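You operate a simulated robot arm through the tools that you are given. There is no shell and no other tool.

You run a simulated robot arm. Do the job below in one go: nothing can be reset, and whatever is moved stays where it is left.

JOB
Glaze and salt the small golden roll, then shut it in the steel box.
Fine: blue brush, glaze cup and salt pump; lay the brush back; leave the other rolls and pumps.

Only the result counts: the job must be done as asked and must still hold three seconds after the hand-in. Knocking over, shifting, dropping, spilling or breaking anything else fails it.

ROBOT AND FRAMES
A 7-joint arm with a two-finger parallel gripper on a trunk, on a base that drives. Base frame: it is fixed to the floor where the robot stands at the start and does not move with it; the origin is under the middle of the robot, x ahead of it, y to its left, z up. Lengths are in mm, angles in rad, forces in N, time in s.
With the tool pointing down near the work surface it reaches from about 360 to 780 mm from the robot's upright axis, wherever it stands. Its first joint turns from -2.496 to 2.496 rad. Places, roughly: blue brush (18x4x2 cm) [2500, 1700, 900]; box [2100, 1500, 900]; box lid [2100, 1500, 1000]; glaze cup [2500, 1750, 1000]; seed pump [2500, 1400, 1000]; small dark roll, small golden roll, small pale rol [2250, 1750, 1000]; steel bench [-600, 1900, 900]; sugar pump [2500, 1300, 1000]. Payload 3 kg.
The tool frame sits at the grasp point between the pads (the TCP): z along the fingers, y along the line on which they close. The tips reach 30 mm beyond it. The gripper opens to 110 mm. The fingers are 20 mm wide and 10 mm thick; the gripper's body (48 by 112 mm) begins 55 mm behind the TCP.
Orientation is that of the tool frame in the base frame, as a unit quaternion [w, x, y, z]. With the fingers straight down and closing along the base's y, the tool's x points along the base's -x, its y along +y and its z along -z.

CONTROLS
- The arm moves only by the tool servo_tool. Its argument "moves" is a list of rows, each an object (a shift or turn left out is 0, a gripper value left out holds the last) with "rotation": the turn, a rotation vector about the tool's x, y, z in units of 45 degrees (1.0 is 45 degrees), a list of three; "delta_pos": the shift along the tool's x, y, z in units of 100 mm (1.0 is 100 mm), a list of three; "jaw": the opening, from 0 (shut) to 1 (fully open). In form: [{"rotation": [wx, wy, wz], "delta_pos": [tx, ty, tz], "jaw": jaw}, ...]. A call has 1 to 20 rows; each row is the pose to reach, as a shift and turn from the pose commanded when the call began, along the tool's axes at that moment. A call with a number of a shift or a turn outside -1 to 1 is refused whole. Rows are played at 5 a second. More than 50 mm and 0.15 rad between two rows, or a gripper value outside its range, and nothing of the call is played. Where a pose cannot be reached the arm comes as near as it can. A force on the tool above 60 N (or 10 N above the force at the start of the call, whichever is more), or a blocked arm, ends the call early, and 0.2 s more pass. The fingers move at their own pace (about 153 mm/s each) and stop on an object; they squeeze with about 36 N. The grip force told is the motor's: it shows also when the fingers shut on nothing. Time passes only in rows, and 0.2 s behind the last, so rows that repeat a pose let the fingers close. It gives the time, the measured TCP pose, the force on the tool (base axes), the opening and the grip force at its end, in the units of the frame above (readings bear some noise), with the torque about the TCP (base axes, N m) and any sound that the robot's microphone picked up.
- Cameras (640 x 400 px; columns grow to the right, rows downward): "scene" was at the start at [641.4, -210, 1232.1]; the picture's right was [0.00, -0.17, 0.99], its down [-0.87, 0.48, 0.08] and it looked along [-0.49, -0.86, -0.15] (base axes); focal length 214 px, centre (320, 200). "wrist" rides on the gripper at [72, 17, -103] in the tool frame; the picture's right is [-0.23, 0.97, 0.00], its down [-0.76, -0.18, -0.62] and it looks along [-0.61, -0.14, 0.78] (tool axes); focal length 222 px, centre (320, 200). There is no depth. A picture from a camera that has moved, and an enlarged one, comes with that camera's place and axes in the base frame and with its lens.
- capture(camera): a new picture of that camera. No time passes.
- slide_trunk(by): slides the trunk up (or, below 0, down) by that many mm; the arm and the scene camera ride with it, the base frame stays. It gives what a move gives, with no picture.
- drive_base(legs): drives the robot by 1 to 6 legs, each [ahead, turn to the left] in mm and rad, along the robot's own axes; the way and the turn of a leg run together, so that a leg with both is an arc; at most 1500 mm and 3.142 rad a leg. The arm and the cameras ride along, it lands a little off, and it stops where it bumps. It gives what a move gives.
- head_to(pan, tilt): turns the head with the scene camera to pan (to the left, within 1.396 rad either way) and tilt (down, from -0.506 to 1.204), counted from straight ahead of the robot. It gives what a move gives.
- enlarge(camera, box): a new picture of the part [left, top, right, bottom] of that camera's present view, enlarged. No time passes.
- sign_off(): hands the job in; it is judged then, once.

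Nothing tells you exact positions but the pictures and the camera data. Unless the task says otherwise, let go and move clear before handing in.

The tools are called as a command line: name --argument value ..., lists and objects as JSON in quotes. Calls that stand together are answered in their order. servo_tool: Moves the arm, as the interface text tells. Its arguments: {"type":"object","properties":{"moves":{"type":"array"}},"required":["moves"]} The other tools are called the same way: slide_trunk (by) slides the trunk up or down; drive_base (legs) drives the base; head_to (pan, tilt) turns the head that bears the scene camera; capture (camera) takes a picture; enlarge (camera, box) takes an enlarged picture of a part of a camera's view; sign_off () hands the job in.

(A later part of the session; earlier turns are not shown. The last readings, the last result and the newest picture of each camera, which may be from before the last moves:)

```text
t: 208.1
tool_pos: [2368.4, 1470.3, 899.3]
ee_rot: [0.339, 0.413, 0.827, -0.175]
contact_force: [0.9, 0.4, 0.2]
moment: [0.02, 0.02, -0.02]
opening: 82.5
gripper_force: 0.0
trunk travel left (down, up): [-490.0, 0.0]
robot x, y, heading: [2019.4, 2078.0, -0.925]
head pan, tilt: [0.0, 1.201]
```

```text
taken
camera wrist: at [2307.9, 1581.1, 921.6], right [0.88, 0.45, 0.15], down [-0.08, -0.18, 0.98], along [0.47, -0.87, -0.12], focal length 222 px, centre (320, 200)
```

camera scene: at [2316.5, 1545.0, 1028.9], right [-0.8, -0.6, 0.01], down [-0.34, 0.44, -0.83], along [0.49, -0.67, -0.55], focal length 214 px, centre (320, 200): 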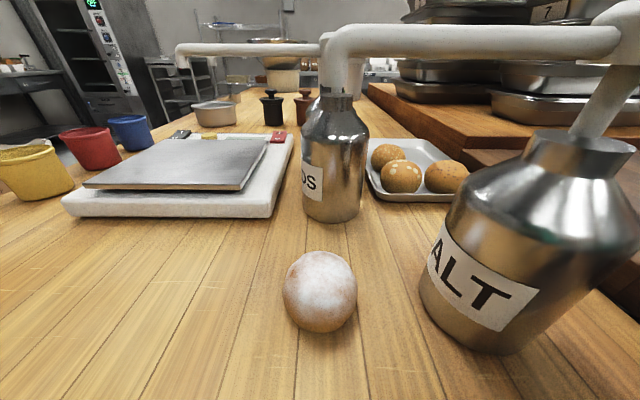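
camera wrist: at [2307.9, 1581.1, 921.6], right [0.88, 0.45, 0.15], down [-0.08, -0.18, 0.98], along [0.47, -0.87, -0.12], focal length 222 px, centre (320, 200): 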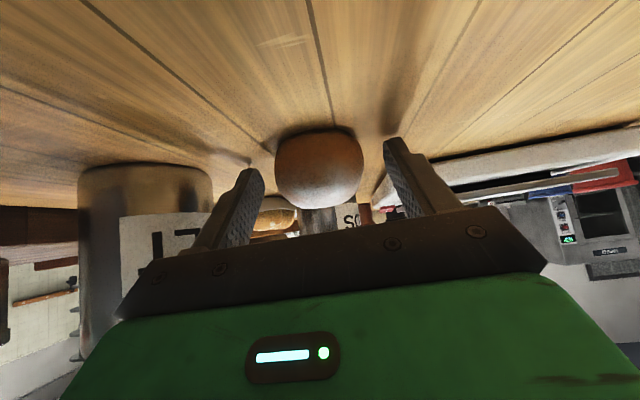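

servo_tool --moves '[{"jaw": 0.3}, {"jaw": 0.3}, {"jaw": 0.3}, {"jaw": 0.3}, {"delta_pos": [-0.04, 0, -0.04], "jaw": 0.3}, {"delta_pos": [-0.07, 0, -0.07], "jaw": 0.3}, {"delta_pos": [-0.07, 0, -0.07], "jaw": 0.3}]'

servo_tool --moves '[{"delta_pos": [0.15, 0, -0.15]}, {"delta_pos": [0.35, 0, -0.35]}, {"delta_pos": [0.55, 0, -0.55]}, {"delta_pos": [0.75, 0, -0.75]}, {"delta_pos": [0.96, 0, -0.96]}, {"delta_pos": [0.96, 0, -0.96]}]'

head_to --pan 0.0 --tilt 0.5

capture --camera "scene"

```text
t: 209.7
tool_pos: [2368.5, 1471.7, 910.6]
ee_rot: [0.339, 0.414, 0.827, -0.175]
contact_force: [0.5, 0.7, -0.5]
moment: [0.01, -0.02, -0.01]
opening: 54.0
gripper_force: 13.7
trunk travel left (down, up): [-490.0, 0.0]
robot x, y, heading: [2021.0, 2076.5, -0.93]
head pan, tilt: [0.0, 1.201]
```

```text
t: 211.1
tool_pos: [2287.5, 1580.3, 911.8]
ee_rot: [0.34, 0.413, 0.827, -0.175]
contact_force: [0.2, 0.1, -1.0]
moment: [0.0, 0.0, 0.0]
opening: 53.7
gripper_force: 13.8
trunk travel left (down, up): [-490.0, 0.0]
robot x, y, heading: [2017.6, 2076.6, -0.923]
head pan, tilt: [0.0, 1.201]
```

```text
t: 212.2
tool_pos: [2287.0, 1579.8, 911.1]
ee_rot: [0.34, 0.413, 0.827, -0.175]
contact_force: [0.4, 0.4, -0.1]
moment: [0.01, 0.03, -0.01]
opening: 54.0
gripper_force: 13.4
trunk travel left (down, up): [-490.0, 0.0]
robot x, y, heading: [2015.3, 2076.1, -0.928]
head pan, tilt: [0.0, 0.499]
```

```text
taken
camera scene: at [2297.4, 1569.5, 983.2], right [-0.8, -0.6, 0.01], down [-0.58, 0.77, -0.28], along [0.16, -0.23, -0.96], focal length 214 px, centre (320, 200)
```

scene: 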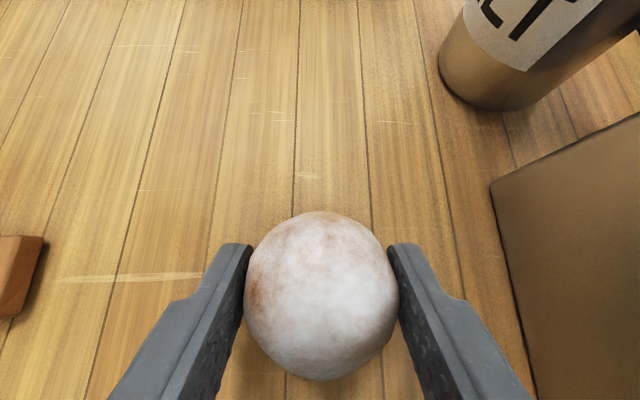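

Setting it down here to re-grip it from straight above.

servo_tool --moves '[{"delta_pos": [0.03, 0, 0.03]}, {"delta_pos": [0.065, 0, 0.065]}, {"delta_pos": [0.065, 0, 0.065]}, {"delta_pos": [0.065, 0, 0.065], "jaw": 0.6}, {"delta_pos": [0.065, 0, 0.065], "jaw": 0.8}, {"delta_pos": [0.065, 0, 0.065], "jaw": 0.8}]'

servo_tool --moves '[{"delta_pos": [-0.2, 0, -0.2]}, {"delta_pos": [-0.5, 0, -0.5]}, {"delta_pos": [-0.8, 0, -0.8]}, {"delta_pos": [-0.8, 0, -0.8], "rotation": [0, 0.167, 0]}, {"delta_pos": [-0.8, 0, -0.8], "rotation": [0, 0.333, 0]}, {"delta_pos": [-0.8, 0, -0.8], "rotation": [0, 0.5, 0]}, {"delta_pos": [-0.8, 0, -0.8], "rotation": [0, 0.667, 0]}, {"delta_pos": [-0.8, 0, -0.8], "rotation": [0, 0.833, 0]}, {"delta_pos": [-0.8, 0, -0.8], "rotation": [0, 1, 0]}, {"delta_pos": [-0.8, 0, -0.8], "rotation": [0, 1, 0]}]'

head_to --pan 0.0 --tilt 0.4

capture --camera "scene"

capture --camera "wrist"

```text
t: 213.6
tool_pos: [2287.1, 1580.0, 900.8]
ee_rot: [0.34, 0.413, 0.826, -0.175]
contact_force: [-0.6, 0.8, 0.1]
moment: [-0.04, 0.0, 0.01]
opening: 88.1
gripper_force: 0.0
trunk travel left (down, up): [-490.0, 0.0]
robot x, y, heading: [2018.0, 2079.2, -0.929]
head pan, tilt: [0.0, 0.499]
```

```text
t: 215.8
tool_pos: [2288.2, 1580.9, 1015.0]
ee_rot: [-0.003, 0.449, 0.894, -0.003]
contact_force: [0.5, -0.7, 0.5]
moment: [-0.02, 0.0, -0.03]
opening: 88.0
gripper_force: 0.0
trunk travel left (down, up): [-490.0, 0.0]
robot x, y, heading: [2017.6, 2076.9, -0.926]
head pan, tilt: [0.0, 0.499]
```

```text
t: 216.5
tool_pos: [2286.5, 1580.4, 1014.3]
ee_rot: [-0.002, 0.449, 0.893, -0.003]
contact_force: [0.2, -0.2, 0.2]
moment: [0.02, -0.03, 0.0]
opening: 88.1
gripper_force: 0.1
trunk travel left (down, up): [-490.0, 0.0]
robot x, y, heading: [2019.2, 2077.8, -0.927]
head pan, tilt: [0.0, 0.4]
```

```text
taken
camera scene: at [2329.8, 1525.4, 1051.3], right [-0.8, -0.6, 0.01], down [-0.55, 0.74, 0.39], along [-0.24, 0.31, -0.92], focal length 214 px, centre (320, 200)
```

scene: 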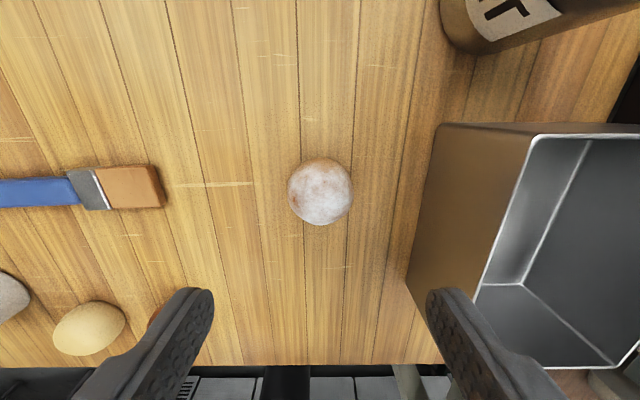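

```text
taken
camera wrist: at [2257.6, 1649.8, 1118.1], right [0.92, 0.4, -0.01], down [0.32, -0.71, 0.62], along [0.24, -0.57, -0.78], focal length 222 px, centre (320, 200)
```

wrist: 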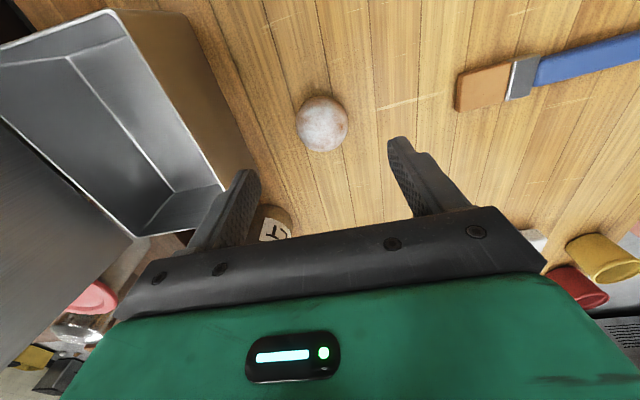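

servo_tool --moves '[{"delta_pos": [-0.065, 0, 0.3]}, {"delta_pos": [-0.065, 0, 0.6]}, {"delta_pos": [-0.065, 0, 0.8]}, {"delta_pos": [-0.065, 0, 0.8]}]'

servo_tool --moves '[{"delta_pos": [0, 0, 0.15]}, {"delta_pos": [0, 0, 0.29]}, {"delta_pos": [0, 0, 0.29], "jaw": 0.3}, {"delta_pos": [0, 0, 0.29], "jaw": 0.3}, {"delta_pos": [0, 0, 0.29], "jaw": 0.3}, {"delta_pos": [0, 0, 0.29], "jaw": 0.3}]'

capture --camera "wrist"

```text
t: 217.5
tool_pos: [2290.8, 1575.7, 933.7]
ee_rot: [-0.003, 0.448, 0.894, -0.004]
contact_force: [0.2, 0.4, -0.4]
moment: [0.02, -0.01, 0.01]
opening: 87.8
gripper_force: 0.0
trunk travel left (down, up): [-490.0, 0.0]
robot x, y, heading: [2018.4, 2078.9, -0.927]
head pan, tilt: [0.0, 0.4]
```

```text
t: 218.9
tool_pos: [2291.0, 1576.7, 904.0]
ee_rot: [-0.002, 0.449, 0.894, -0.004]
contact_force: [0.5, 0.4, 0.0]
moment: [-0.02, -0.01, -0.01]
opening: 53.8
gripper_force: 14.2
trunk travel left (down, up): [-490.0, 0.0]
robot x, y, heading: [2017.1, 2078.6, -0.931]
head pan, tilt: [0.0, 0.4]
```

```text
taken
camera wrist: at [2260.5, 1644.8, 1008.2], right [0.92, 0.4, -0.01], down [0.32, -0.71, 0.62], along [0.24, -0.57, -0.78], focal length 222 px, centre (320, 200)
```

wrist: 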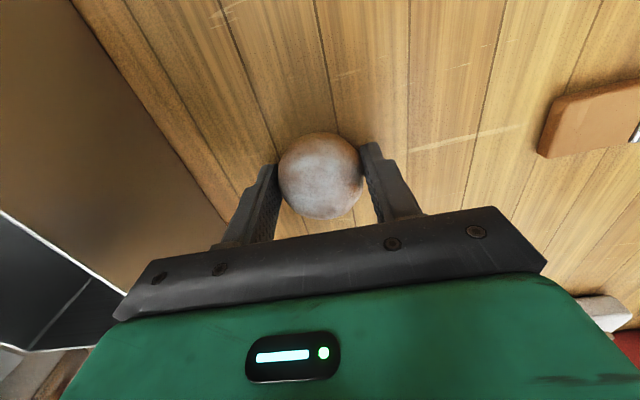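

Gripped. Lifting over the box rim (z 952) and moving to the box centre at about (2146, 1506).

servo_tool --moves '[{"delta_pos": [0, 0, -0.3]}, {"delta_pos": [0, 0, -0.65]}, {"delta_pos": [0, 0, -1]}, {"delta_pos": [0, 0, -1]}]'

servo_tool --moves '[{"delta_pos": [0, 0, -0.4]}, {"delta_pos": [0.07, -0.4, -0.4]}, {"delta_pos": [0.15, -0.785, -0.4]}, {"delta_pos": [0.15, -0.785, -0.4]}]'

servo_tool --moves '[{"delta_pos": [0.07, -0.4, 0]}, {"delta_pos": [0.15, -0.785, 0]}, {"delta_pos": [0.15, -0.785, 0]}]'

capture --camera "scene"

capture --camera "wrist"

```text
t: 219.9
tool_pos: [2291.8, 1577.8, 1006.3]
ee_rot: [-0.003, 0.449, 0.894, -0.004]
contact_force: [0.5, 0.2, -0.4]
moment: [0.02, -0.02, -0.02]
opening: 53.8
gripper_force: 14.2
trunk travel left (down, up): [-490.0, 0.0]
robot x, y, heading: [2019.4, 2077.6, -0.931]
head pan, tilt: [0.0, 0.4]
```

```text
t: 220.9
tool_pos: [2215.9, 1540.3, 1046.4]
ee_rot: [-0.001, 0.448, 0.894, -0.004]
contact_force: [-0.8, -1.1, -0.6]
moment: [-0.01, -0.02, 0.0]
opening: 54.2
gripper_force: 13.9
trunk travel left (down, up): [-490.0, 0.0]
robot x, y, heading: [2015.2, 2072.6, -0.923]
head pan, tilt: [0.0, 0.4]
```

```text
t: 221.7
tool_pos: [2145.5, 1505.9, 1048.9]
ee_rot: [-0.002, 0.447, 0.894, -0.004]
contact_force: [-0.7, 0.3, -0.4]
moment: [-0.02, -0.04, 0.01]
opening: 53.9
gripper_force: 13.7
trunk travel left (down, up): [-490.0, 0.0]
robot x, y, heading: [2017.4, 2077.7, -0.928]
head pan, tilt: [0.0, 0.4]
```

```text
taken
camera scene: at [2188.6, 1450.1, 1084.8], right [-0.8, -0.6, 0.01], down [-0.55, 0.74, 0.39], along [-0.24, 0.31, -0.92], focal length 214 px, centre (320, 200)
```

scene: 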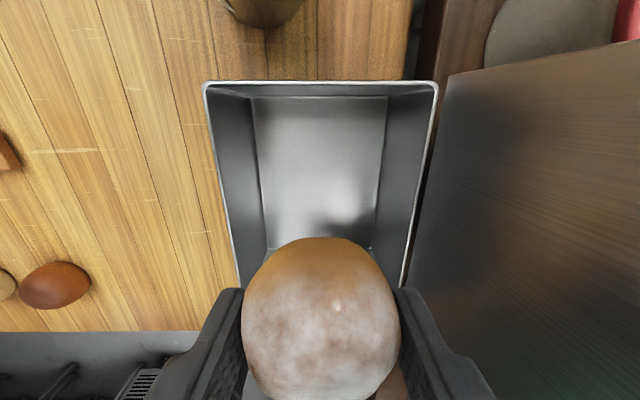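

```text
taken
camera wrist: at [2116.4, 1574.6, 1151.5], right [0.92, 0.4, -0.01], down [0.32, -0.71, 0.62], along [0.24, -0.57, -0.78], focal length 222 px, centre (320, 200)
```

wrist: 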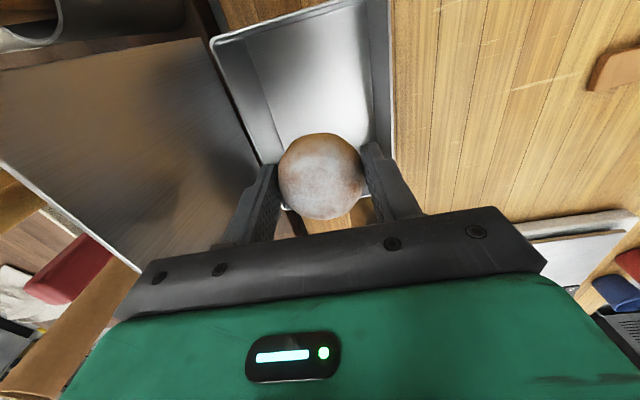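

Centred over the open box. Lowering the roll inside.

servo_tool --moves '[{"delta_pos": [0, 0, 0.3]}, {"delta_pos": [0, 0, 0.6]}, {"delta_pos": [0, 0, 0.8]}, {"delta_pos": [0, 0, 0.8]}]'

capture --camera "wrist"

capture --camera "scene"

```text
t: 222.7
tool_pos: [2147.2, 1506.0, 964.8]
ee_rot: [-0.003, 0.448, 0.894, -0.003]
contact_force: [0.2, 0.5, -0.2]
moment: [0.01, -0.01, -0.02]
opening: 54.0
gripper_force: 14.0
trunk travel left (down, up): [-490.0, 0.0]
robot x, y, heading: [2019.5, 2079.4, -0.928]
head pan, tilt: [0.0, 0.4]
```

```text
taken
camera wrist: at [2117.6, 1573.8, 1069.5], right [0.92, 0.4, -0.01], down [0.32, -0.71, 0.62], along [0.24, -0.57, -0.78], focal length 222 px, centre (320, 200)
```

wrist: 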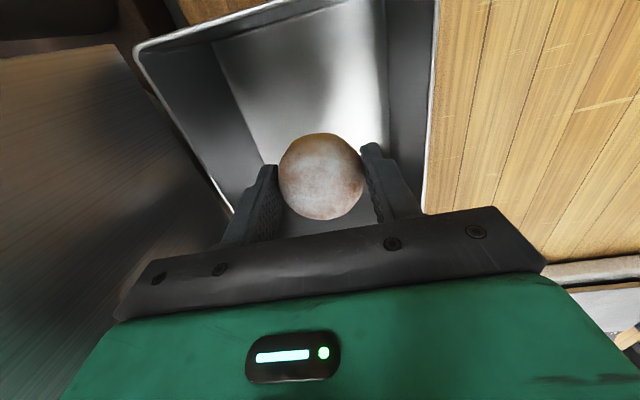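

```text
taken
camera scene: at [2189.8, 1449.4, 1002.7], right [-0.8, -0.6, 0.01], down [-0.55, 0.74, 0.39], along [-0.24, 0.31, -0.92], focal length 214 px, centre (320, 200)
```

scene: 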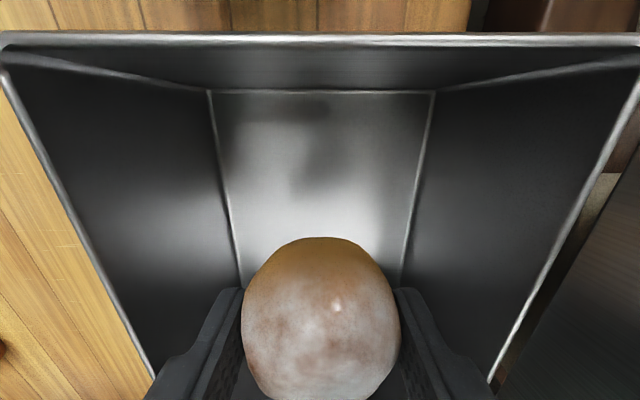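

servo_tool --moves '[{"delta_pos": [0, 0, 0.2]}, {"delta_pos": [0, 0, 0.4]}, {"delta_pos": [0, 0, 0.52]}, {"delta_pos": [0, 0, 0.52]}]'

servo_tool --moves '[{"delta_pos": [0, 0, 0.02]}, {"delta_pos": [0, 0, 0.04]}, {"delta_pos": [0, 0, 0.04]}]'

```text
t: 223.7
tool_pos: [2147.0, 1503.9, 916.3]
ee_rot: [0.0, 0.449, 0.894, -0.006]
contact_force: [-1.7, -3.1, 28.3]
moment: [-1.2, -2.29, -0.39]
opening: 54.1
gripper_force: 13.9
trunk travel left (down, up): [-490.0, 0.0]
robot x, y, heading: [2015.0, 2074.6, -0.931]
head pan, tilt: [0.0, 0.4]
```

```text
t: 224.3
tool_pos: [2147.6, 1502.0, 915.5]
ee_rot: [0.003, 0.449, 0.893, -0.008]
contact_force: [2.0, -2.3, 16.4]
moment: [-0.61, -1.2, -0.14]
opening: 53.8
gripper_force: 14.2
trunk travel left (down, up): [-490.0, 0.0]
robot x, y, heading: [2020.3, 2081.6, -0.928]
head pan, tilt: [0.0, 0.4]
stopped in row 2: the force on the tool passed its limit at 68 N (the readings are from after the stop); the commanded pose is now the measured one
```

Something on the hand (the head ahead of the gripper) met the box's far rim. I'll back up at once and check the box.

servo_tool --moves '[{"delta_pos": [0, 0, -0.1]}, {"delta_pos": [0, 0, -0.3]}, {"delta_pos": [0, 0, -0.6]}, {"delta_pos": [0, 0, -1]}, {"delta_pos": [0, 0, -1]}]'

capture --camera "scene"

capture --camera "wrist"

```text
t: 225.5
tool_pos: [2146.1, 1503.0, 1016.6]
ee_rot: [0.001, 0.449, 0.894, -0.006]
contact_force: [-0.1, 0.4, 0.1]
moment: [-0.03, 0.01, -0.02]
opening: 54.1
gripper_force: 14.1
trunk travel left (down, up): [-490.0, 0.0]
robot x, y, heading: [2016.6, 2076.3, -0.929]
head pan, tilt: [0.0, 0.4]
```

```text
taken
camera scene: at [2189.4, 1447.7, 1053.1], right [-0.8, -0.6, 0.01], down [-0.55, 0.74, 0.38], along [-0.24, 0.3, -0.92], focal length 214 px, centre (320, 200)
```

scene: 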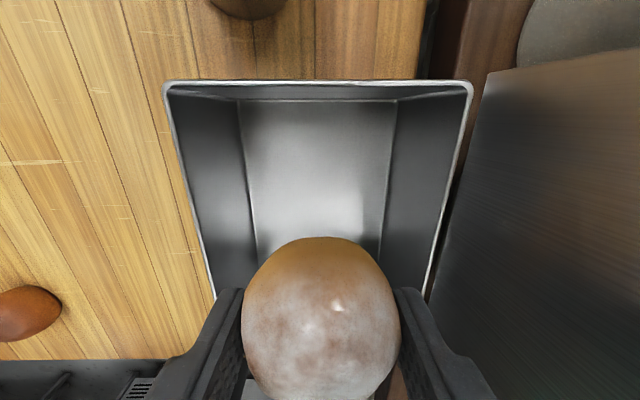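

```text
taken
camera wrist: at [2117.3, 1572.9, 1118.5], right [0.92, 0.4, -0.01], down [0.31, -0.71, 0.63], along [0.25, -0.58, -0.78], focal length 222 px, centre (320, 200)
```

wrist: 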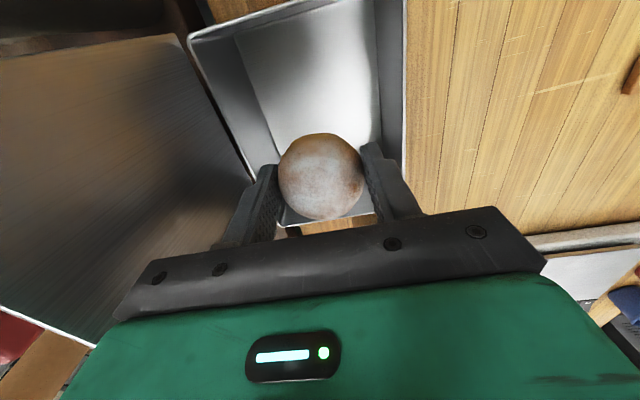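

The box hasn't moved. The head camera was level with the rim, so I'll fold it back up (tilt 1.2) and lower again, gently.

head_to --pan 0.0 --tilt 1.2

servo_tool --moves '[{"delta_pos": [0, 0, 0.3]}, {"delta_pos": [0, 0, 0.6]}, {"delta_pos": [0, 0, 0.9]}, {"delta_pos": [0, 0, 0.95]}, {"delta_pos": [0, 0, 0.95]}]'

capture --camera "wrist"

```text
t: 226.6
tool_pos: [2147.1, 1503.0, 1014.7]
ee_rot: [0.002, 0.45, 0.893, -0.008]
contact_force: [-0.1, -0.7, 0.0]
moment: [-0.01, 0.02, -0.01]
opening: 54.0
gripper_force: 14.7
trunk travel left (down, up): [-490.0, 0.0]
robot x, y, heading: [2018.2, 2075.6, -0.929]
head pan, tilt: [0.0, 1.201]
```

```text
t: 227.8
tool_pos: [2148.4, 1503.5, 919.7]
ee_rot: [0.001, 0.449, 0.893, -0.008]
contact_force: [-0.5, -0.1, -1.5]
moment: [0.0, 0.03, -0.01]
opening: 54.2
gripper_force: 13.9
trunk travel left (down, up): [-490.0, 0.0]
robot x, y, heading: [2018.6, 2075.6, -0.929]
head pan, tilt: [0.0, 1.201]
```

```text
taken
camera wrist: at [2118.8, 1572.0, 1022.9], right [0.92, 0.4, -0.01], down [0.31, -0.71, 0.63], along [0.25, -0.58, -0.78], focal length 222 px, centre (320, 200)
```

wrist: 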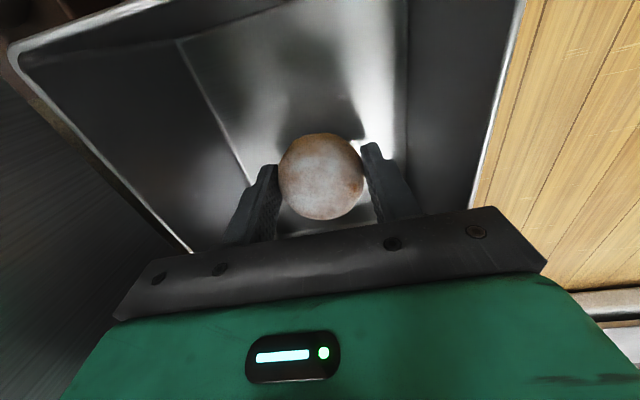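

servo_tool --moves '[{"delta_pos": [0, 0, 0.03]}, {"delta_pos": [0, 0, 0.03]}]'

servo_tool --moves '[{"delta_pos": [0, 0, 0.03]}, {"delta_pos": [0, 0, 0.03]}]'

servo_tool --moves '[{"delta_pos": [0, 0, 0.02]}, {"delta_pos": [0, 0, 0.02]}]'

```text
t: 228.4
tool_pos: [2147.9, 1502.4, 916.7]
ee_rot: [0.002, 0.449, 0.893, -0.008]
contact_force: [-1.0, -0.6, -0.1]
moment: [0.03, 0.01, 0.0]
opening: 54.1
gripper_force: 14.6
trunk travel left (down, up): [-490.0, 0.0]
robot x, y, heading: [2019.2, 2078.8, -0.926]
head pan, tilt: [0.0, 1.201]
```

```text
t: 229.0
tool_pos: [2148.4, 1501.8, 913.7]
ee_rot: [0.001, 0.449, 0.893, -0.007]
contact_force: [-0.4, -0.5, -0.5]
moment: [0.01, 0.0, 0.0]
opening: 54.2
gripper_force: 14.3
trunk travel left (down, up): [-490.0, 0.0]
robot x, y, heading: [2019.8, 2075.2, -0.932]
head pan, tilt: [0.0, 1.201]
```

```text
t: 229.6
tool_pos: [2147.3, 1502.7, 912.1]
ee_rot: [0.001, 0.449, 0.893, -0.008]
contact_force: [-0.3, -0.2, 0.4]
moment: [0.02, 0.0, -0.01]
opening: 54.1
gripper_force: 13.8
trunk travel left (down, up): [-490.0, 0.0]
robot x, y, heading: [2021.1, 2078.9, -0.929]
head pan, tilt: [0.0, 1.201]
```

servo_tool --moves '[{"delta_pos": [0, 0, 0.02]}, {"delta_pos": [0, 0, 0.02]}]'

servo_tool --moves '[{"delta_pos": [0, 0, 0.02]}, {"delta_pos": [0, 0, 0.02]}]'

```text
t: 230.2
tool_pos: [2147.3, 1501.0, 910.0]
ee_rot: [0.001, 0.449, 0.893, -0.007]
contact_force: [0.6, 0.1, -0.4]
moment: [0.03, -0.03, 0.01]
opening: 54.0
gripper_force: 14.3
trunk travel left (down, up): [-490.0, 0.0]
robot x, y, heading: [2019.2, 2076.9, -0.933]
head pan, tilt: [0.0, 1.201]
```

```text
t: 230.8
tool_pos: [2147.2, 1500.5, 906.8]
ee_rot: [0.001, 0.449, 0.893, -0.008]
contact_force: [-0.2, 0.5, 9.3]
moment: [0.13, 0.06, -0.02]
opening: 53.9
gripper_force: 14.0
trunk travel left (down, up): [-490.0, 0.0]
robot x, y, heading: [2020.6, 2080.3, -0.933]
head pan, tilt: [0.0, 1.201]
```

The roll is on the box floor. Releasing and lifting out.

servo_tool --moves '[{"delta_pos": [0, 0, -0.01]}, {"delta_pos": [0, 0, -0.01], "jaw": 0.5}, {"delta_pos": [0, 0, -0.01], "jaw": 0.62}, {"delta_pos": [0, 0, -0.01], "jaw": 0.62}, {"delta_pos": [0, 0, -0.3], "jaw": 0.62}, {"delta_pos": [0, 0, -0.65], "jaw": 0.62}, {"delta_pos": [0, 0, -1], "jaw": 0.62}, {"delta_pos": [0, 0, -1], "jaw": 0.62}]'

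servo_tool --moves '[{"delta_pos": [0, 0, -0.4]}, {"delta_pos": [0, 0, -0.8]}, {"delta_pos": [0, 0, -1]}, {"delta_pos": [0, 0, -1]}]'

servo_tool --moves '[{"delta_pos": [0.3, 0, -0.3]}, {"delta_pos": [0.6, 0, -0.6]}, {"delta_pos": [0.9, 0, -0.9]}, {"delta_pos": [0.9, 0, -0.9]}]'

head_to --pan 0.0 --tilt 0.0

capture --camera "scene"

capture --camera "wrist"

```text
t: 232.6
tool_pos: [2148.0, 1502.8, 1007.9]
ee_rot: [0.001, 0.449, 0.893, -0.008]
contact_force: [-0.2, -0.1, 0.8]
moment: [-0.02, -0.02, 0.01]
opening: 68.4
gripper_force: 0.0
trunk travel left (down, up): [-490.0, 0.0]
robot x, y, heading: [2017.3, 2079.8, -0.929]
head pan, tilt: [0.0, 1.201]
```

```text
t: 233.6
tool_pos: [2147.5, 1506.6, 1107.7]
ee_rot: [0.002, 0.449, 0.893, -0.007]
contact_force: [0.7, 0.4, 1.2]
moment: [0.05, 0.04, 0.02]
opening: 68.0
gripper_force: 0.0
trunk travel left (down, up): [-490.0, 0.0]
robot x, y, heading: [2018.4, 2072.8, -0.929]
head pan, tilt: [0.0, 1.201]
```

```text
t: 234.6
tool_pos: [2094.3, 1578.2, 1198.0]
ee_rot: [0.001, 0.448, 0.894, -0.007]
contact_force: [-0.7, -0.2, 0.5]
moment: [-0.02, -0.01, 0.0]
opening: 68.2
gripper_force: 0.1
trunk travel left (down, up): [-490.0, 0.0]
robot x, y, heading: [2019.9, 2073.2, -0.93]
head pan, tilt: [0.0, 1.201]
```

```text
t: 236.0
tool_pos: [2095.3, 1577.7, 1197.1]
ee_rot: [0.002, 0.449, 0.893, -0.007]
contact_force: [-0.2, 1.2, -0.5]
moment: [0.0, -0.01, 0.01]
opening: 68.4
gripper_force: 0.1
trunk travel left (down, up): [-490.0, 0.0]
robot x, y, heading: [2020.9, 2078.5, -0.927]
head pan, tilt: [0.0, 0.0]
```

```text
taken
camera scene: at [2159.0, 1492.6, 1237.5], right [-0.8, -0.6, 0.01], down [-0.6, 0.8, -0.01], along [0.0, -0.01, -1.0], focal length 214 px, centre (320, 200)
```

scene: 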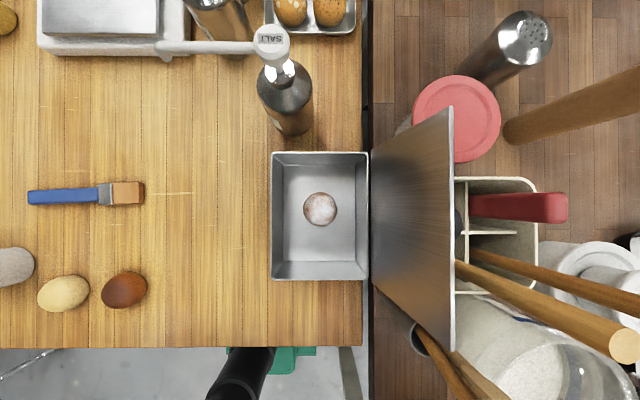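

```text
taken
camera wrist: at [2064.8, 1647.4, 1299.9], right [0.92, 0.4, -0.01], down [0.31, -0.71, 0.63], along [0.25, -0.58, -0.77], focal length 222 px, centre (320, 200)
```

wrist: 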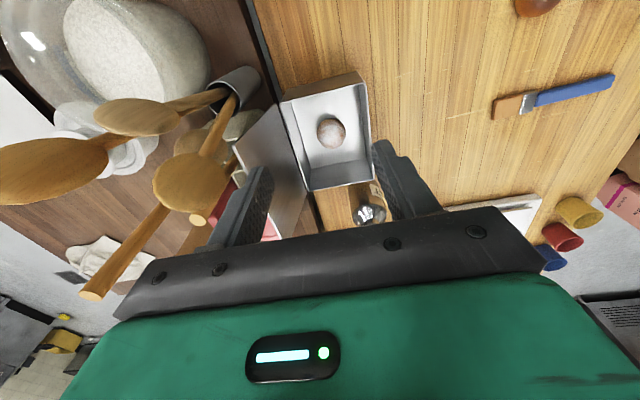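

The salted roll sits in the middle of the box; the lid leans about 10° past upright, hinged on the right at L≈2555, its top edge at L≈2530, z≈1088. I'll fold the head back, set the jaws ~50 mm apart and straddle the lid's top edge near its far end to guide it shut.

head_to --pan 0.0 --tilt 1.2

servo_tool --moves '[{"delta_pos": [-0.36, 0, 0], "jaw": 0.46}, {"delta_pos": [-0.73, -0.2, 0], "jaw": 0.46}, {"delta_pos": [-0.73, -0.41, 0], "jaw": 0.46}, {"delta_pos": [-0.73, -0.41, 0], "jaw": 0.46}]'

servo_tool --moves '[{"delta_pos": [-0.36, 0, 0], "jaw": 0.46}, {"delta_pos": [-0.73, -0.2, 0], "jaw": 0.46}, {"delta_pos": [-0.73, -0.41, 0], "jaw": 0.46}, {"delta_pos": [-0.73, -0.41, 0], "jaw": 0.46}]'

capture --camera "wrist"

```text
t: 237.4
tool_pos: [2093.6, 1578.1, 1196.3]
ee_rot: [0.001, 0.45, 0.893, -0.007]
contact_force: [-0.2, 0.0, 0.9]
moment: [0.0, -0.03, 0.0]
opening: 68.4
gripper_force: 0.0
trunk travel left (down, up): [-490.0, 0.0]
robot x, y, heading: [2021.5, 2077.2, -0.928]
head pan, tilt: [0.0, 1.201]
```

```text
t: 238.4
tool_pos: [2105.0, 1494.8, 1197.6]
ee_rot: [0.001, 0.449, 0.894, -0.006]
contact_force: [0.3, 0.1, 0.8]
moment: [0.01, -0.01, -0.02]
opening: 50.3
gripper_force: 0.1
trunk travel left (down, up): [-490.0, 0.0]
robot x, y, heading: [2019.2, 2078.2, -0.932]
head pan, tilt: [0.0, 1.201]
```

```text
t: 239.4
tool_pos: [2116.9, 1413.0, 1198.3]
ee_rot: [0.001, 0.449, 0.893, -0.007]
contact_force: [-0.6, 0.2, 0.4]
moment: [-0.01, -0.03, -0.02]
opening: 50.5
gripper_force: 0.2
trunk travel left (down, up): [-490.0, 0.0]
robot x, y, heading: [2015.9, 2076.3, -0.926]
head pan, tilt: [0.0, 1.201]
```

```text
taken
camera wrist: at [2087.0, 1482.7, 1302.1], right [0.92, 0.4, -0.01], down [0.31, -0.71, 0.63], along [0.25, -0.58, -0.77], focal length 222 px, centre (320, 200)
```

wrist: 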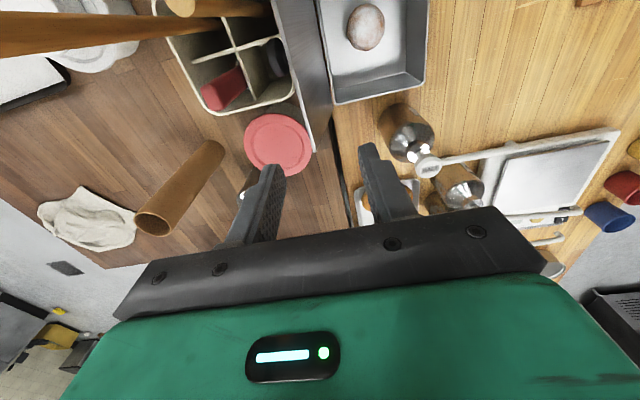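

The lid's far top corner projects exactly where I expect, between the fingers. Descending to just above it.

servo_tool --moves '[{"delta_pos": [0, 0, 0.35]}, {"delta_pos": [0, 0, 0.68]}, {"delta_pos": [0, 0, 0.68]}]'

capture --camera "wrist"

```text
t: 240.2
tool_pos: [2116.2, 1411.4, 1129.2]
ee_rot: [0.002, 0.449, 0.893, -0.008]
contact_force: [0.0, -0.6, -0.2]
moment: [0.02, 0.03, 0.03]
opening: 50.7
gripper_force: 0.0
trunk travel left (down, up): [-490.0, 0.0]
robot x, y, heading: [2019.7, 2077.1, -0.931]
head pan, tilt: [0.0, 1.201]
```

```text
taken
camera wrist: at [2087.2, 1480.7, 1232.3], right [0.92, 0.4, -0.01], down [0.31, -0.71, 0.63], along [0.25, -0.58, -0.77], focal length 222 px, centre (320, 200)
```

wrist: 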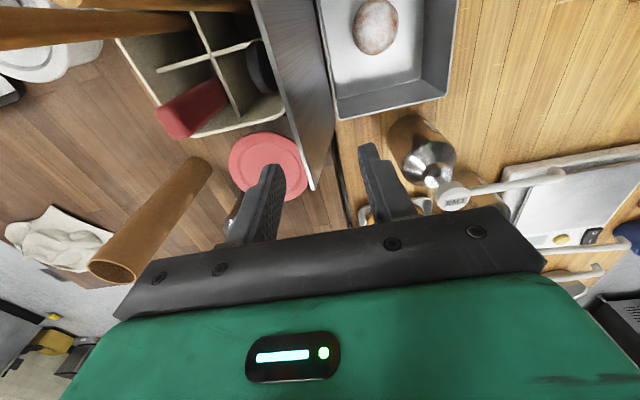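

servo_tool --moves '[{"delta_pos": [0, 0, 0.15]}, {"delta_pos": [0, 0, 0.28]}, {"delta_pos": [0, 0, 0.4]}, {"delta_pos": [0, 0, 0.4]}]'

capture --camera "wrist"

```text
t: 241.2
tool_pos: [2114.3, 1410.6, 1089.8]
ee_rot: [0.001, 0.45, 0.893, -0.008]
contact_force: [0.0, -0.2, 0.6]
moment: [0.0, -0.02, -0.01]
opening: 50.7
gripper_force: 0.1
trunk travel left (down, up): [-490.0, 0.0]
robot x, y, heading: [2020.1, 2077.1, -0.928]
head pan, tilt: [0.0, 1.201]
```

```text
taken
camera wrist: at [2086.2, 1480.3, 1192.3], right [0.92, 0.4, -0.01], down [0.31, -0.71, 0.63], along [0.25, -0.58, -0.78], focal length 222 px, centre (320, 200)
```

wrist: 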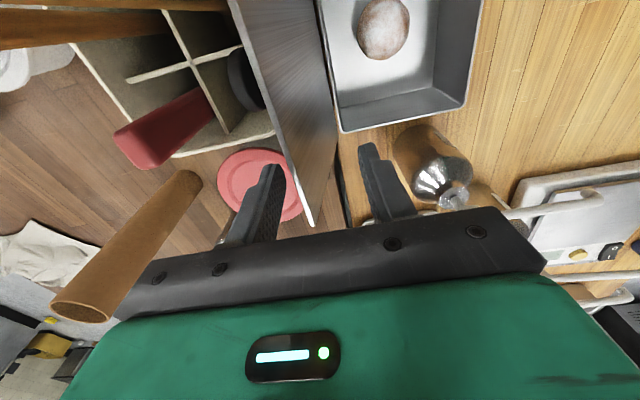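

The lid edge is between the fingers, no contact yet. Now pushing it left, gently.

servo_tool --moves '[{"delta_pos": [0, 0.1, 0]}, {"delta_pos": [0, 0.2, 0]}, {"delta_pos": [0, 0.2, 0]}]'

servo_tool --moves '[{"delta_pos": [0, 0.05, 0]}, {"delta_pos": [0, 0.1, 0]}, {"delta_pos": [0, 0.1, 0]}]'

capture --camera "wrist"

```text
t: 242.0
tool_pos: [2131.8, 1423.7, 1089.9]
ee_rot: [0.001, 0.449, 0.894, -0.008]
contact_force: [-0.1, -0.6, -0.1]
moment: [0.01, 0.0, 0.02]
opening: 51.1
gripper_force: 0.5
trunk travel left (down, up): [-490.0, 0.0]
robot x, y, heading: [2022.5, 2080.1, -0.932]
head pan, tilt: [0.0, 1.201]
```

```text
t: 242.8
tool_pos: [2140.3, 1428.3, 1088.2]
ee_rot: [0.001, 0.45, 0.893, -0.007]
contact_force: [-0.6, -0.1, 0.0]
moment: [-0.01, 0.03, 0.0]
opening: 50.8
gripper_force: 0.1
trunk travel left (down, up): [-490.0, 0.0]
robot x, y, heading: [2019.5, 2071.9, -0.929]
head pan, tilt: [0.0, 1.201]
```

```text
taken
camera wrist: at [2110.6, 1498.3, 1192.3], right [0.92, 0.4, -0.01], down [0.31, -0.71, 0.63], along [0.25, -0.58, -0.77], focal length 222 px, centre (320, 200)
```

wrist: 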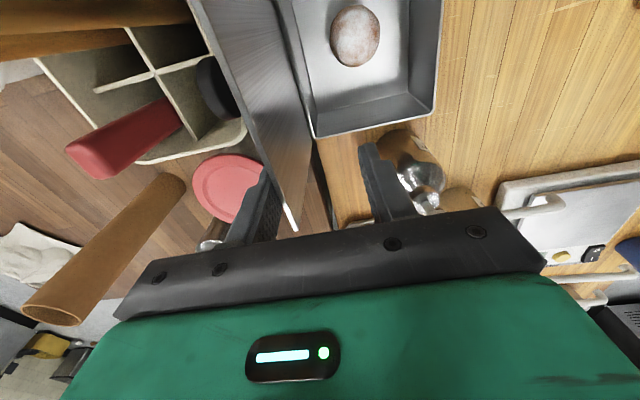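

servo_tool --moves '[{"delta_pos": [0, 0.05, 0]}, {"delta_pos": [0, 0.1, 0]}, {"delta_pos": [0, 0.1, 0]}]'

capture --camera "wrist"

```text
t: 243.6
tool_pos: [2148.0, 1435.0, 1089.7]
ee_rot: [0.001, 0.45, 0.893, -0.007]
contact_force: [-0.6, -1.0, 0.3]
moment: [-0.01, 0.02, 0.0]
opening: 50.8
gripper_force: 0.0
trunk travel left (down, up): [-490.0, 0.0]
robot x, y, heading: [2022.1, 2072.4, -0.929]
head pan, tilt: [0.0, 1.201]
```

```text
taken
camera wrist: at [2118.4, 1503.8, 1192.8], right [0.92, 0.4, -0.01], down [0.31, -0.71, 0.63], along [0.25, -0.58, -0.78], focal length 222 px, centre (320, 200)
```

wrist: 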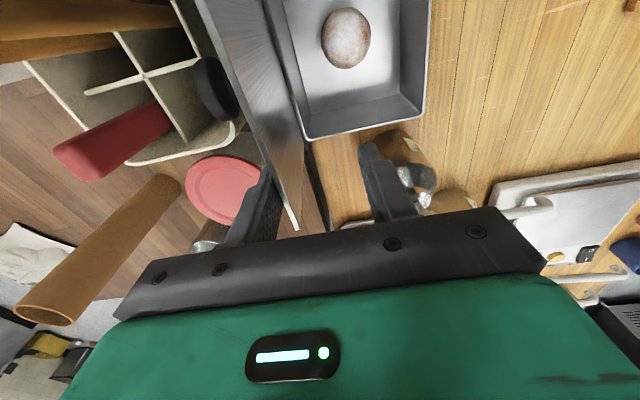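

The lid is moving with the finger. Continuing past upright.

servo_tool --moves '[{"delta_pos": [0, 0.05, 0]}, {"delta_pos": [0, 0.1, 0]}, {"delta_pos": [0, 0.1, 0]}]'

servo_tool --moves '[{"delta_pos": [0, 0.05, 0]}, {"delta_pos": [0, 0.1, 0]}, {"delta_pos": [0, 0.1, 0]}]'

capture --camera "wrist"

```text
t: 244.4
tool_pos: [2156.0, 1440.4, 1090.2]
ee_rot: [0.001, 0.449, 0.893, -0.008]
contact_force: [0.2, 0.0, -0.4]
moment: [-0.03, -0.02, 0.02]
opening: 50.4
gripper_force: 0.1
trunk travel left (down, up): [-490.0, 0.0]
robot x, y, heading: [2019.1, 2080.5, -0.932]
head pan, tilt: [0.0, 1.201]
```

```text
t: 245.2
tool_pos: [2164.3, 1446.5, 1089.9]
ee_rot: [0.001, 0.449, 0.893, -0.007]
contact_force: [1.0, -0.3, 0.4]
moment: [-0.02, 0.0, -0.03]
opening: 51.0
gripper_force: 0.2
trunk travel left (down, up): [-490.0, 0.0]
robot x, y, heading: [2018.5, 2076.7, -0.931]
head pan, tilt: [0.0, 1.201]
```

```text
taken
camera wrist: at [2135.0, 1516.1, 1192.2], right [0.92, 0.4, -0.01], down [0.31, -0.71, 0.63], along [0.25, -0.58, -0.77], focal length 222 px, centre (320, 200)
```

wrist: 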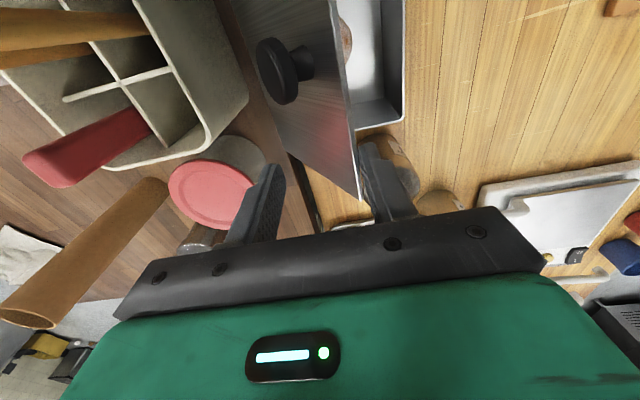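

The lid has tipped over and now leans on the left finger (about 30° over); it has a knob on its outside. I'll lower it along its arc, keeping clear of the knob.

servo_tool --moves '[{"delta_pos": [0.05, 0.11, 0.08]}, {"delta_pos": [0.1, 0.21, 0.17]}, {"delta_pos": [0.1, 0.3, 0.26]}, {"delta_pos": [0.1, 0.38, 0.34]}, {"delta_pos": [0.1, 0.38, 0.34]}]'

capture --camera "wrist"

```text
t: 246.4
tool_pos: [2187.7, 1477.2, 1054.6]
ee_rot: [0.002, 0.449, 0.893, -0.007]
contact_force: [1.2, 1.2, -0.2]
moment: [0.0, -0.04, 0.0]
opening: 51.1
gripper_force: 0.5
trunk travel left (down, up): [-490.0, 0.0]
robot x, y, heading: [2016.5, 2074.5, -0.928]
head pan, tilt: [0.0, 1.201]
```

```text
taken
camera wrist: at [2158.7, 1546.6, 1158.0], right [0.92, 0.4, -0.01], down [0.31, -0.71, 0.63], along [0.25, -0.58, -0.77], focal length 222 px, centre (320, 200)
```

wrist: 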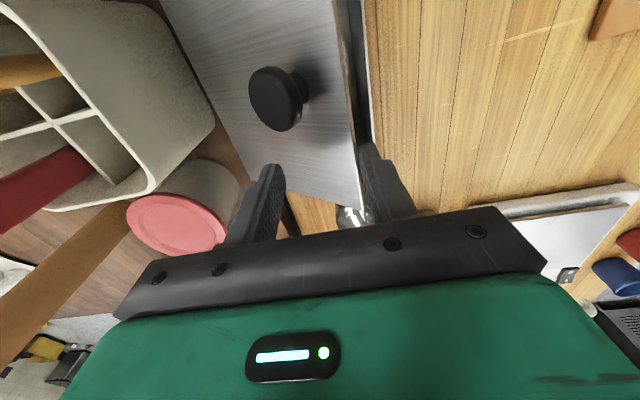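

servo_tool --moves '[{"delta_pos": [0, 0.07, 0.1]}, {"delta_pos": [0, 0.14, 0.2]}, {"delta_pos": [0, 0.2, 0.31]}, {"delta_pos": [0, 0.24, 0.42]}, {"delta_pos": [0, 0.24, 0.42]}]'

capture --camera "wrist"

```text
t: 247.6
tool_pos: [2206.7, 1491.4, 1012.5]
ee_rot: [0.001, 0.449, 0.893, -0.007]
contact_force: [0.2, -0.2, -0.2]
moment: [0.02, 0.03, 0.03]
opening: 50.5
gripper_force: 0.2
trunk travel left (down, up): [-490.0, 0.0]
robot x, y, heading: [2017.4, 2075.6, -0.935]
head pan, tilt: [0.0, 1.201]
```

```text
taken
camera wrist: at [2176.0, 1560.0, 1115.2], right [0.92, 0.4, -0.01], down [0.31, -0.71, 0.63], along [0.25, -0.58, -0.77], focal length 222 px, centre (320, 200)
```

wrist: 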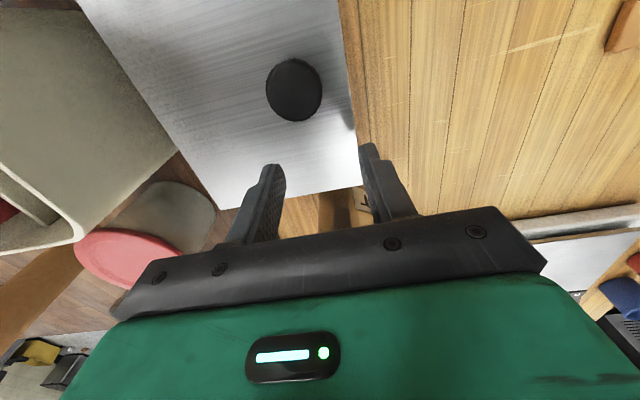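

servo_tool --moves '[{"delta_pos": [0, 0.03, 0.09]}, {"delta_pos": [0, 0.05, 0.17]}, {"delta_pos": [0, 0.05, 0.17]}]'

servo_tool --moves '[{"delta_pos": [0, 0.02, 0.05]}, {"delta_pos": [0, 0.02, 0.05]}]'

capture --camera "wrist"

```text
t: 248.4
tool_pos: [2210.8, 1494.1, 994.5]
ee_rot: [0.001, 0.449, 0.893, -0.008]
contact_force: [0.2, -0.4, 0.3]
moment: [-0.01, 0.02, -0.02]
opening: 50.5
gripper_force: 0.1
trunk travel left (down, up): [-490.0, 0.0]
robot x, y, heading: [2017.6, 2077.3, -0.927]
head pan, tilt: [0.0, 1.201]
```

```text
t: 249.0
tool_pos: [2212.3, 1495.3, 990.2]
ee_rot: [0.002, 0.449, 0.893, -0.008]
contact_force: [0.3, 0.8, 0.5]
moment: [0.01, -0.04, 0.01]
opening: 50.8
gripper_force: 0.0
trunk travel left (down, up): [-490.0, 0.0]
robot x, y, heading: [2023.4, 2079.3, -0.929]
head pan, tilt: [0.0, 1.201]
```

```text
taken
camera wrist: at [2183.1, 1564.1, 1093.4], right [0.92, 0.4, -0.01], down [0.31, -0.71, 0.63], along [0.25, -0.58, -0.78], focal length 222 px, centre (320, 200)
```

wrist: 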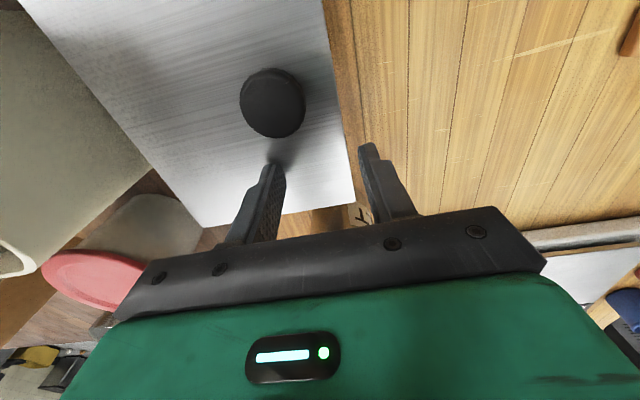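

The lid now looks flat. I'll touch it lightly with the right finger to make sure it's down.

servo_tool --moves '[{"delta_pos": [0, 0, 0.02]}, {"delta_pos": [0, 0, 0.02]}]'

servo_tool --moves '[{"delta_pos": [0, 0, 0.02]}, {"delta_pos": [0, 0, 0.02]}]'

servo_tool --moves '[{"delta_pos": [0, 0, 0.02]}, {"delta_pos": [0, 0, 0.02]}]'

```text
t: 249.6
tool_pos: [2211.8, 1495.0, 989.6]
ee_rot: [0.002, 0.449, 0.893, -0.008]
contact_force: [1.4, -0.8, 14.0]
moment: [-0.16, 0.35, -0.04]
opening: 50.5
gripper_force: 0.1
trunk travel left (down, up): [-490.0, 0.0]
robot x, y, heading: [2021.1, 2077.6, -0.93]
head pan, tilt: [0.0, 1.201]
```

```text
t: 250.2
tool_pos: [2212.2, 1494.9, 989.4]
ee_rot: [0.003, 0.449, 0.894, -0.01]
contact_force: [2.1, 0.2, 41.6]
moment: [-0.38, 1.17, -0.1]
opening: 50.2
gripper_force: 0.1
trunk travel left (down, up): [-490.0, 0.0]
robot x, y, heading: [2019.1, 2074.6, -0.929]
head pan, tilt: [0.0, 1.201]
```

```text
t: 250.7
tool_pos: [2213.1, 1494.9, 989.4]
ee_rot: [0.004, 0.449, 0.894, -0.009]
contact_force: [-4.6, 10.4, 31.7]
moment: [0.05, 1.02, -0.32]
opening: 49.7
gripper_force: 0.0
trunk travel left (down, up): [-490.0, 0.0]
robot x, y, heading: [2016.5, 2075.2, -0.925]
head pan, tilt: [0.0, 1.201]
stopped in row 2: the force on the tool passed its limit at 61 N (the readings are from after the stop); the commanded pose is now the measured one
```

It's solid at z≈959, so the lid is fully down. Rising clear and checking everything.

servo_tool --moves '[{"delta_pos": [0, 0, -0.1]}, {"delta_pos": [0, 0, -0.4]}, {"delta_pos": [0, 0, -0.8]}, {"delta_pos": [0, 0, -1]}, {"delta_pos": [0, 0, -1]}]'

servo_tool --moves '[{"delta_pos": [0.3, 0, -0.3]}, {"delta_pos": [0.6, 0, -0.6]}, {"delta_pos": [0.95, 0, -0.95]}, {"delta_pos": [0.95, 0, -0.95]}]'

servo_tool --moves '[{"delta_pos": [0.3, 0, -0.3]}, {"delta_pos": [0.6, 0, -0.6]}, {"delta_pos": [0.95, 0, -0.95]}, {"delta_pos": [0.95, 0, -0.95]}]'

head_to --pan 0.0 --tilt 0.0

capture --camera "scene"

enlarge --camera "scene" --box '[240, 150, 480, 300]'

```text
t: 251.9
tool_pos: [2212.1, 1492.7, 1089.3]
ee_rot: [0.003, 0.448, 0.894, -0.01]
contact_force: [-0.3, -0.5, 0.1]
moment: [0.02, 0.01, -0.02]
opening: 50.5
gripper_force: 0.0
trunk travel left (down, up): [-490.0, 0.0]
robot x, y, heading: [2018.7, 2076.7, -0.925]
head pan, tilt: [0.0, 1.201]
```

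```text
t: 252.9
tool_pos: [2153.9, 1571.3, 1182.6]
ee_rot: [0.003, 0.449, 0.893, -0.009]
contact_force: [0.7, 0.5, 0.8]
moment: [-0.01, -0.01, -0.01]
opening: 50.6
gripper_force: 0.0
trunk travel left (down, up): [-490.0, 0.0]
robot x, y, heading: [2021.3, 2074.1, -0.93]
head pan, tilt: [0.0, 1.201]
```

```text
t: 253.9
tool_pos: [2099.2, 1648.8, 1276.1]
ee_rot: [0.003, 0.449, 0.894, -0.009]
contact_force: [-0.4, -0.1, 0.0]
moment: [-0.03, -0.03, -0.01]
opening: 50.6
gripper_force: 0.2
trunk travel left (down, up): [-490.0, 0.0]
robot x, y, heading: [2019.5, 2077.3, -0.93]
head pan, tilt: [0.0, 1.201]
```

```text
t: 255.3
tool_pos: [2099.6, 1648.6, 1275.8]
ee_rot: [0.004, 0.449, 0.894, -0.009]
contact_force: [-0.6, -0.3, -0.8]
moment: [0.0, 0.03, 0.0]
opening: 50.4
gripper_force: 0.1
trunk travel left (down, up): [-490.0, 0.0]
robot x, y, heading: [2018.9, 2073.5, -0.931]
head pan, tilt: [0.0, 0.0]
```

```text
taken
camera scene: at [2164.4, 1562.7, 1316.9], right [-0.8, -0.6, 0.01], down [-0.6, 0.8, -0.01], along [0.0, -0.02, -1.0], focal length 214 px, centre (320, 200)
```

scene: 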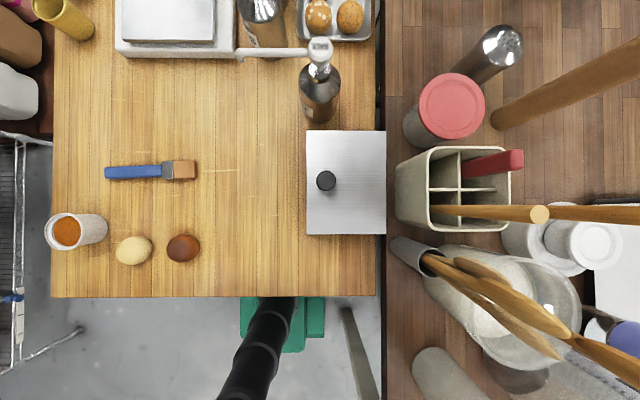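

```text
2.67 times, centred on (360, 225) of scene
camera zoom: at [2164.4, 1562.7, 1316.9], right [-0.8, -0.6, 0.01], down [-0.6, 0.8, -0.01], along [0.0, -0.02, -1.0], focal length 572 px, centre (213, 133)
```

zoom: 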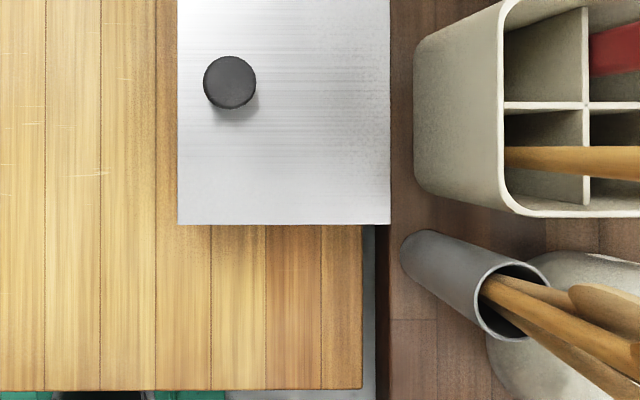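

The lid lies flat over the box, the brush is back in place, and cup, other rolls and pumps are undisturbed. One oblique check of the lid before handing in.

head_to --pan 0.0 --tilt -0.5

servo_tool --moves '[{"rotation": [0, -0.167, 0]}, {"rotation": [0, -0.333, 0]}, {"rotation": [0, -0.5, 0]}, {"rotation": [0, -0.5, 0]}]'

head_to --pan 0.0 --tilt 0.1

capture --camera "scene"

enlarge --camera "scene" --box '[260, 200, 420, 300]'

```text
t: 256.2
tool_pos: [2098.9, 1648.4, 1276.1]
ee_rot: [0.004, 0.448, 0.894, -0.009]
contact_force: [-0.2, -0.6, -0.4]
moment: [0.05, 0.03, 0.0]
opening: 50.5
gripper_force: 0.0
trunk travel left (down, up): [-490.0, 0.0]
robot x, y, heading: [2018.8, 2077.3, -0.926]
head pan, tilt: [0.0, -0.499]
```

```text
t: 257.2
tool_pos: [2099.4, 1649.5, 1275.3]
ee_rot: [0.179, 0.438, 0.875, -0.097]
contact_force: [-0.3, -0.4, -0.3]
moment: [0.0, 0.04, 0.0]
opening: 50.3
gripper_force: 0.2
trunk travel left (down, up): [-490.0, 0.0]
robot x, y, heading: [2018.0, 2079.9, -0.922]
head pan, tilt: [0.0, -0.499]
```

```text
t: 258.2
tool_pos: [2099.4, 1649.2, 1274.6]
ee_rot: [0.178, 0.438, 0.876, -0.097]
contact_force: [0.5, 0.3, -0.9]
moment: [0.03, 0.02, 0.03]
opening: 50.3
gripper_force: 0.1
trunk travel left (down, up): [-490.0, 0.0]
robot x, y, heading: [2021.4, 2077.1, -0.931]
head pan, tilt: [0.0, 0.099]
```

```text
taken
camera scene: at [2145.9, 1589.7, 1349.9], right [-0.8, -0.6, 0.01], down [-0.57, 0.76, -0.3], along [0.17, -0.25, -0.95], focal length 214 px, centre (320, 200)
```

scene: 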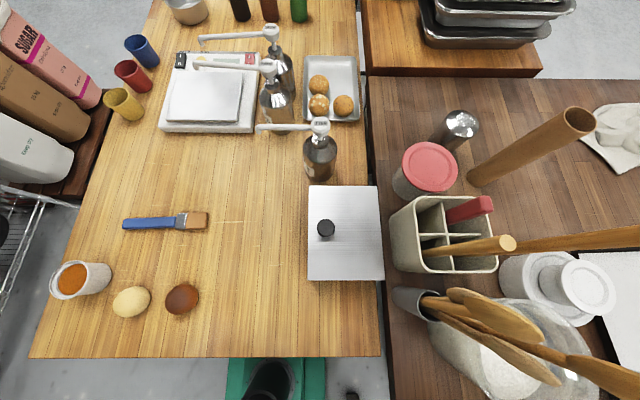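

```text
4.00 times, centred on (340, 250) of scene
camera zoom: at [2145.9, 1589.7, 1349.9], right [-0.8, -0.6, 0.01], down [-0.57, 0.76, -0.3], along [0.17, -0.25, -0.95], focal length 858 px, centre (240, 0)
```

zoom: 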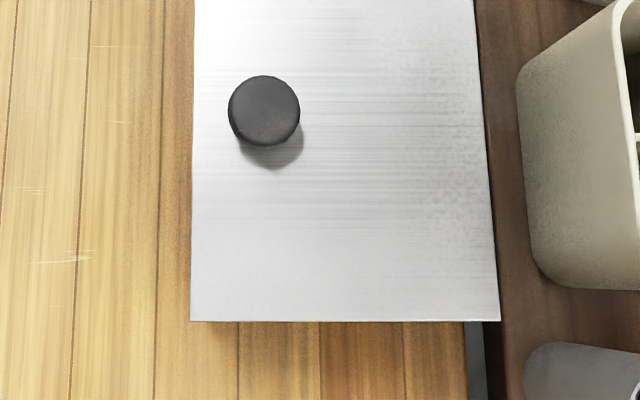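

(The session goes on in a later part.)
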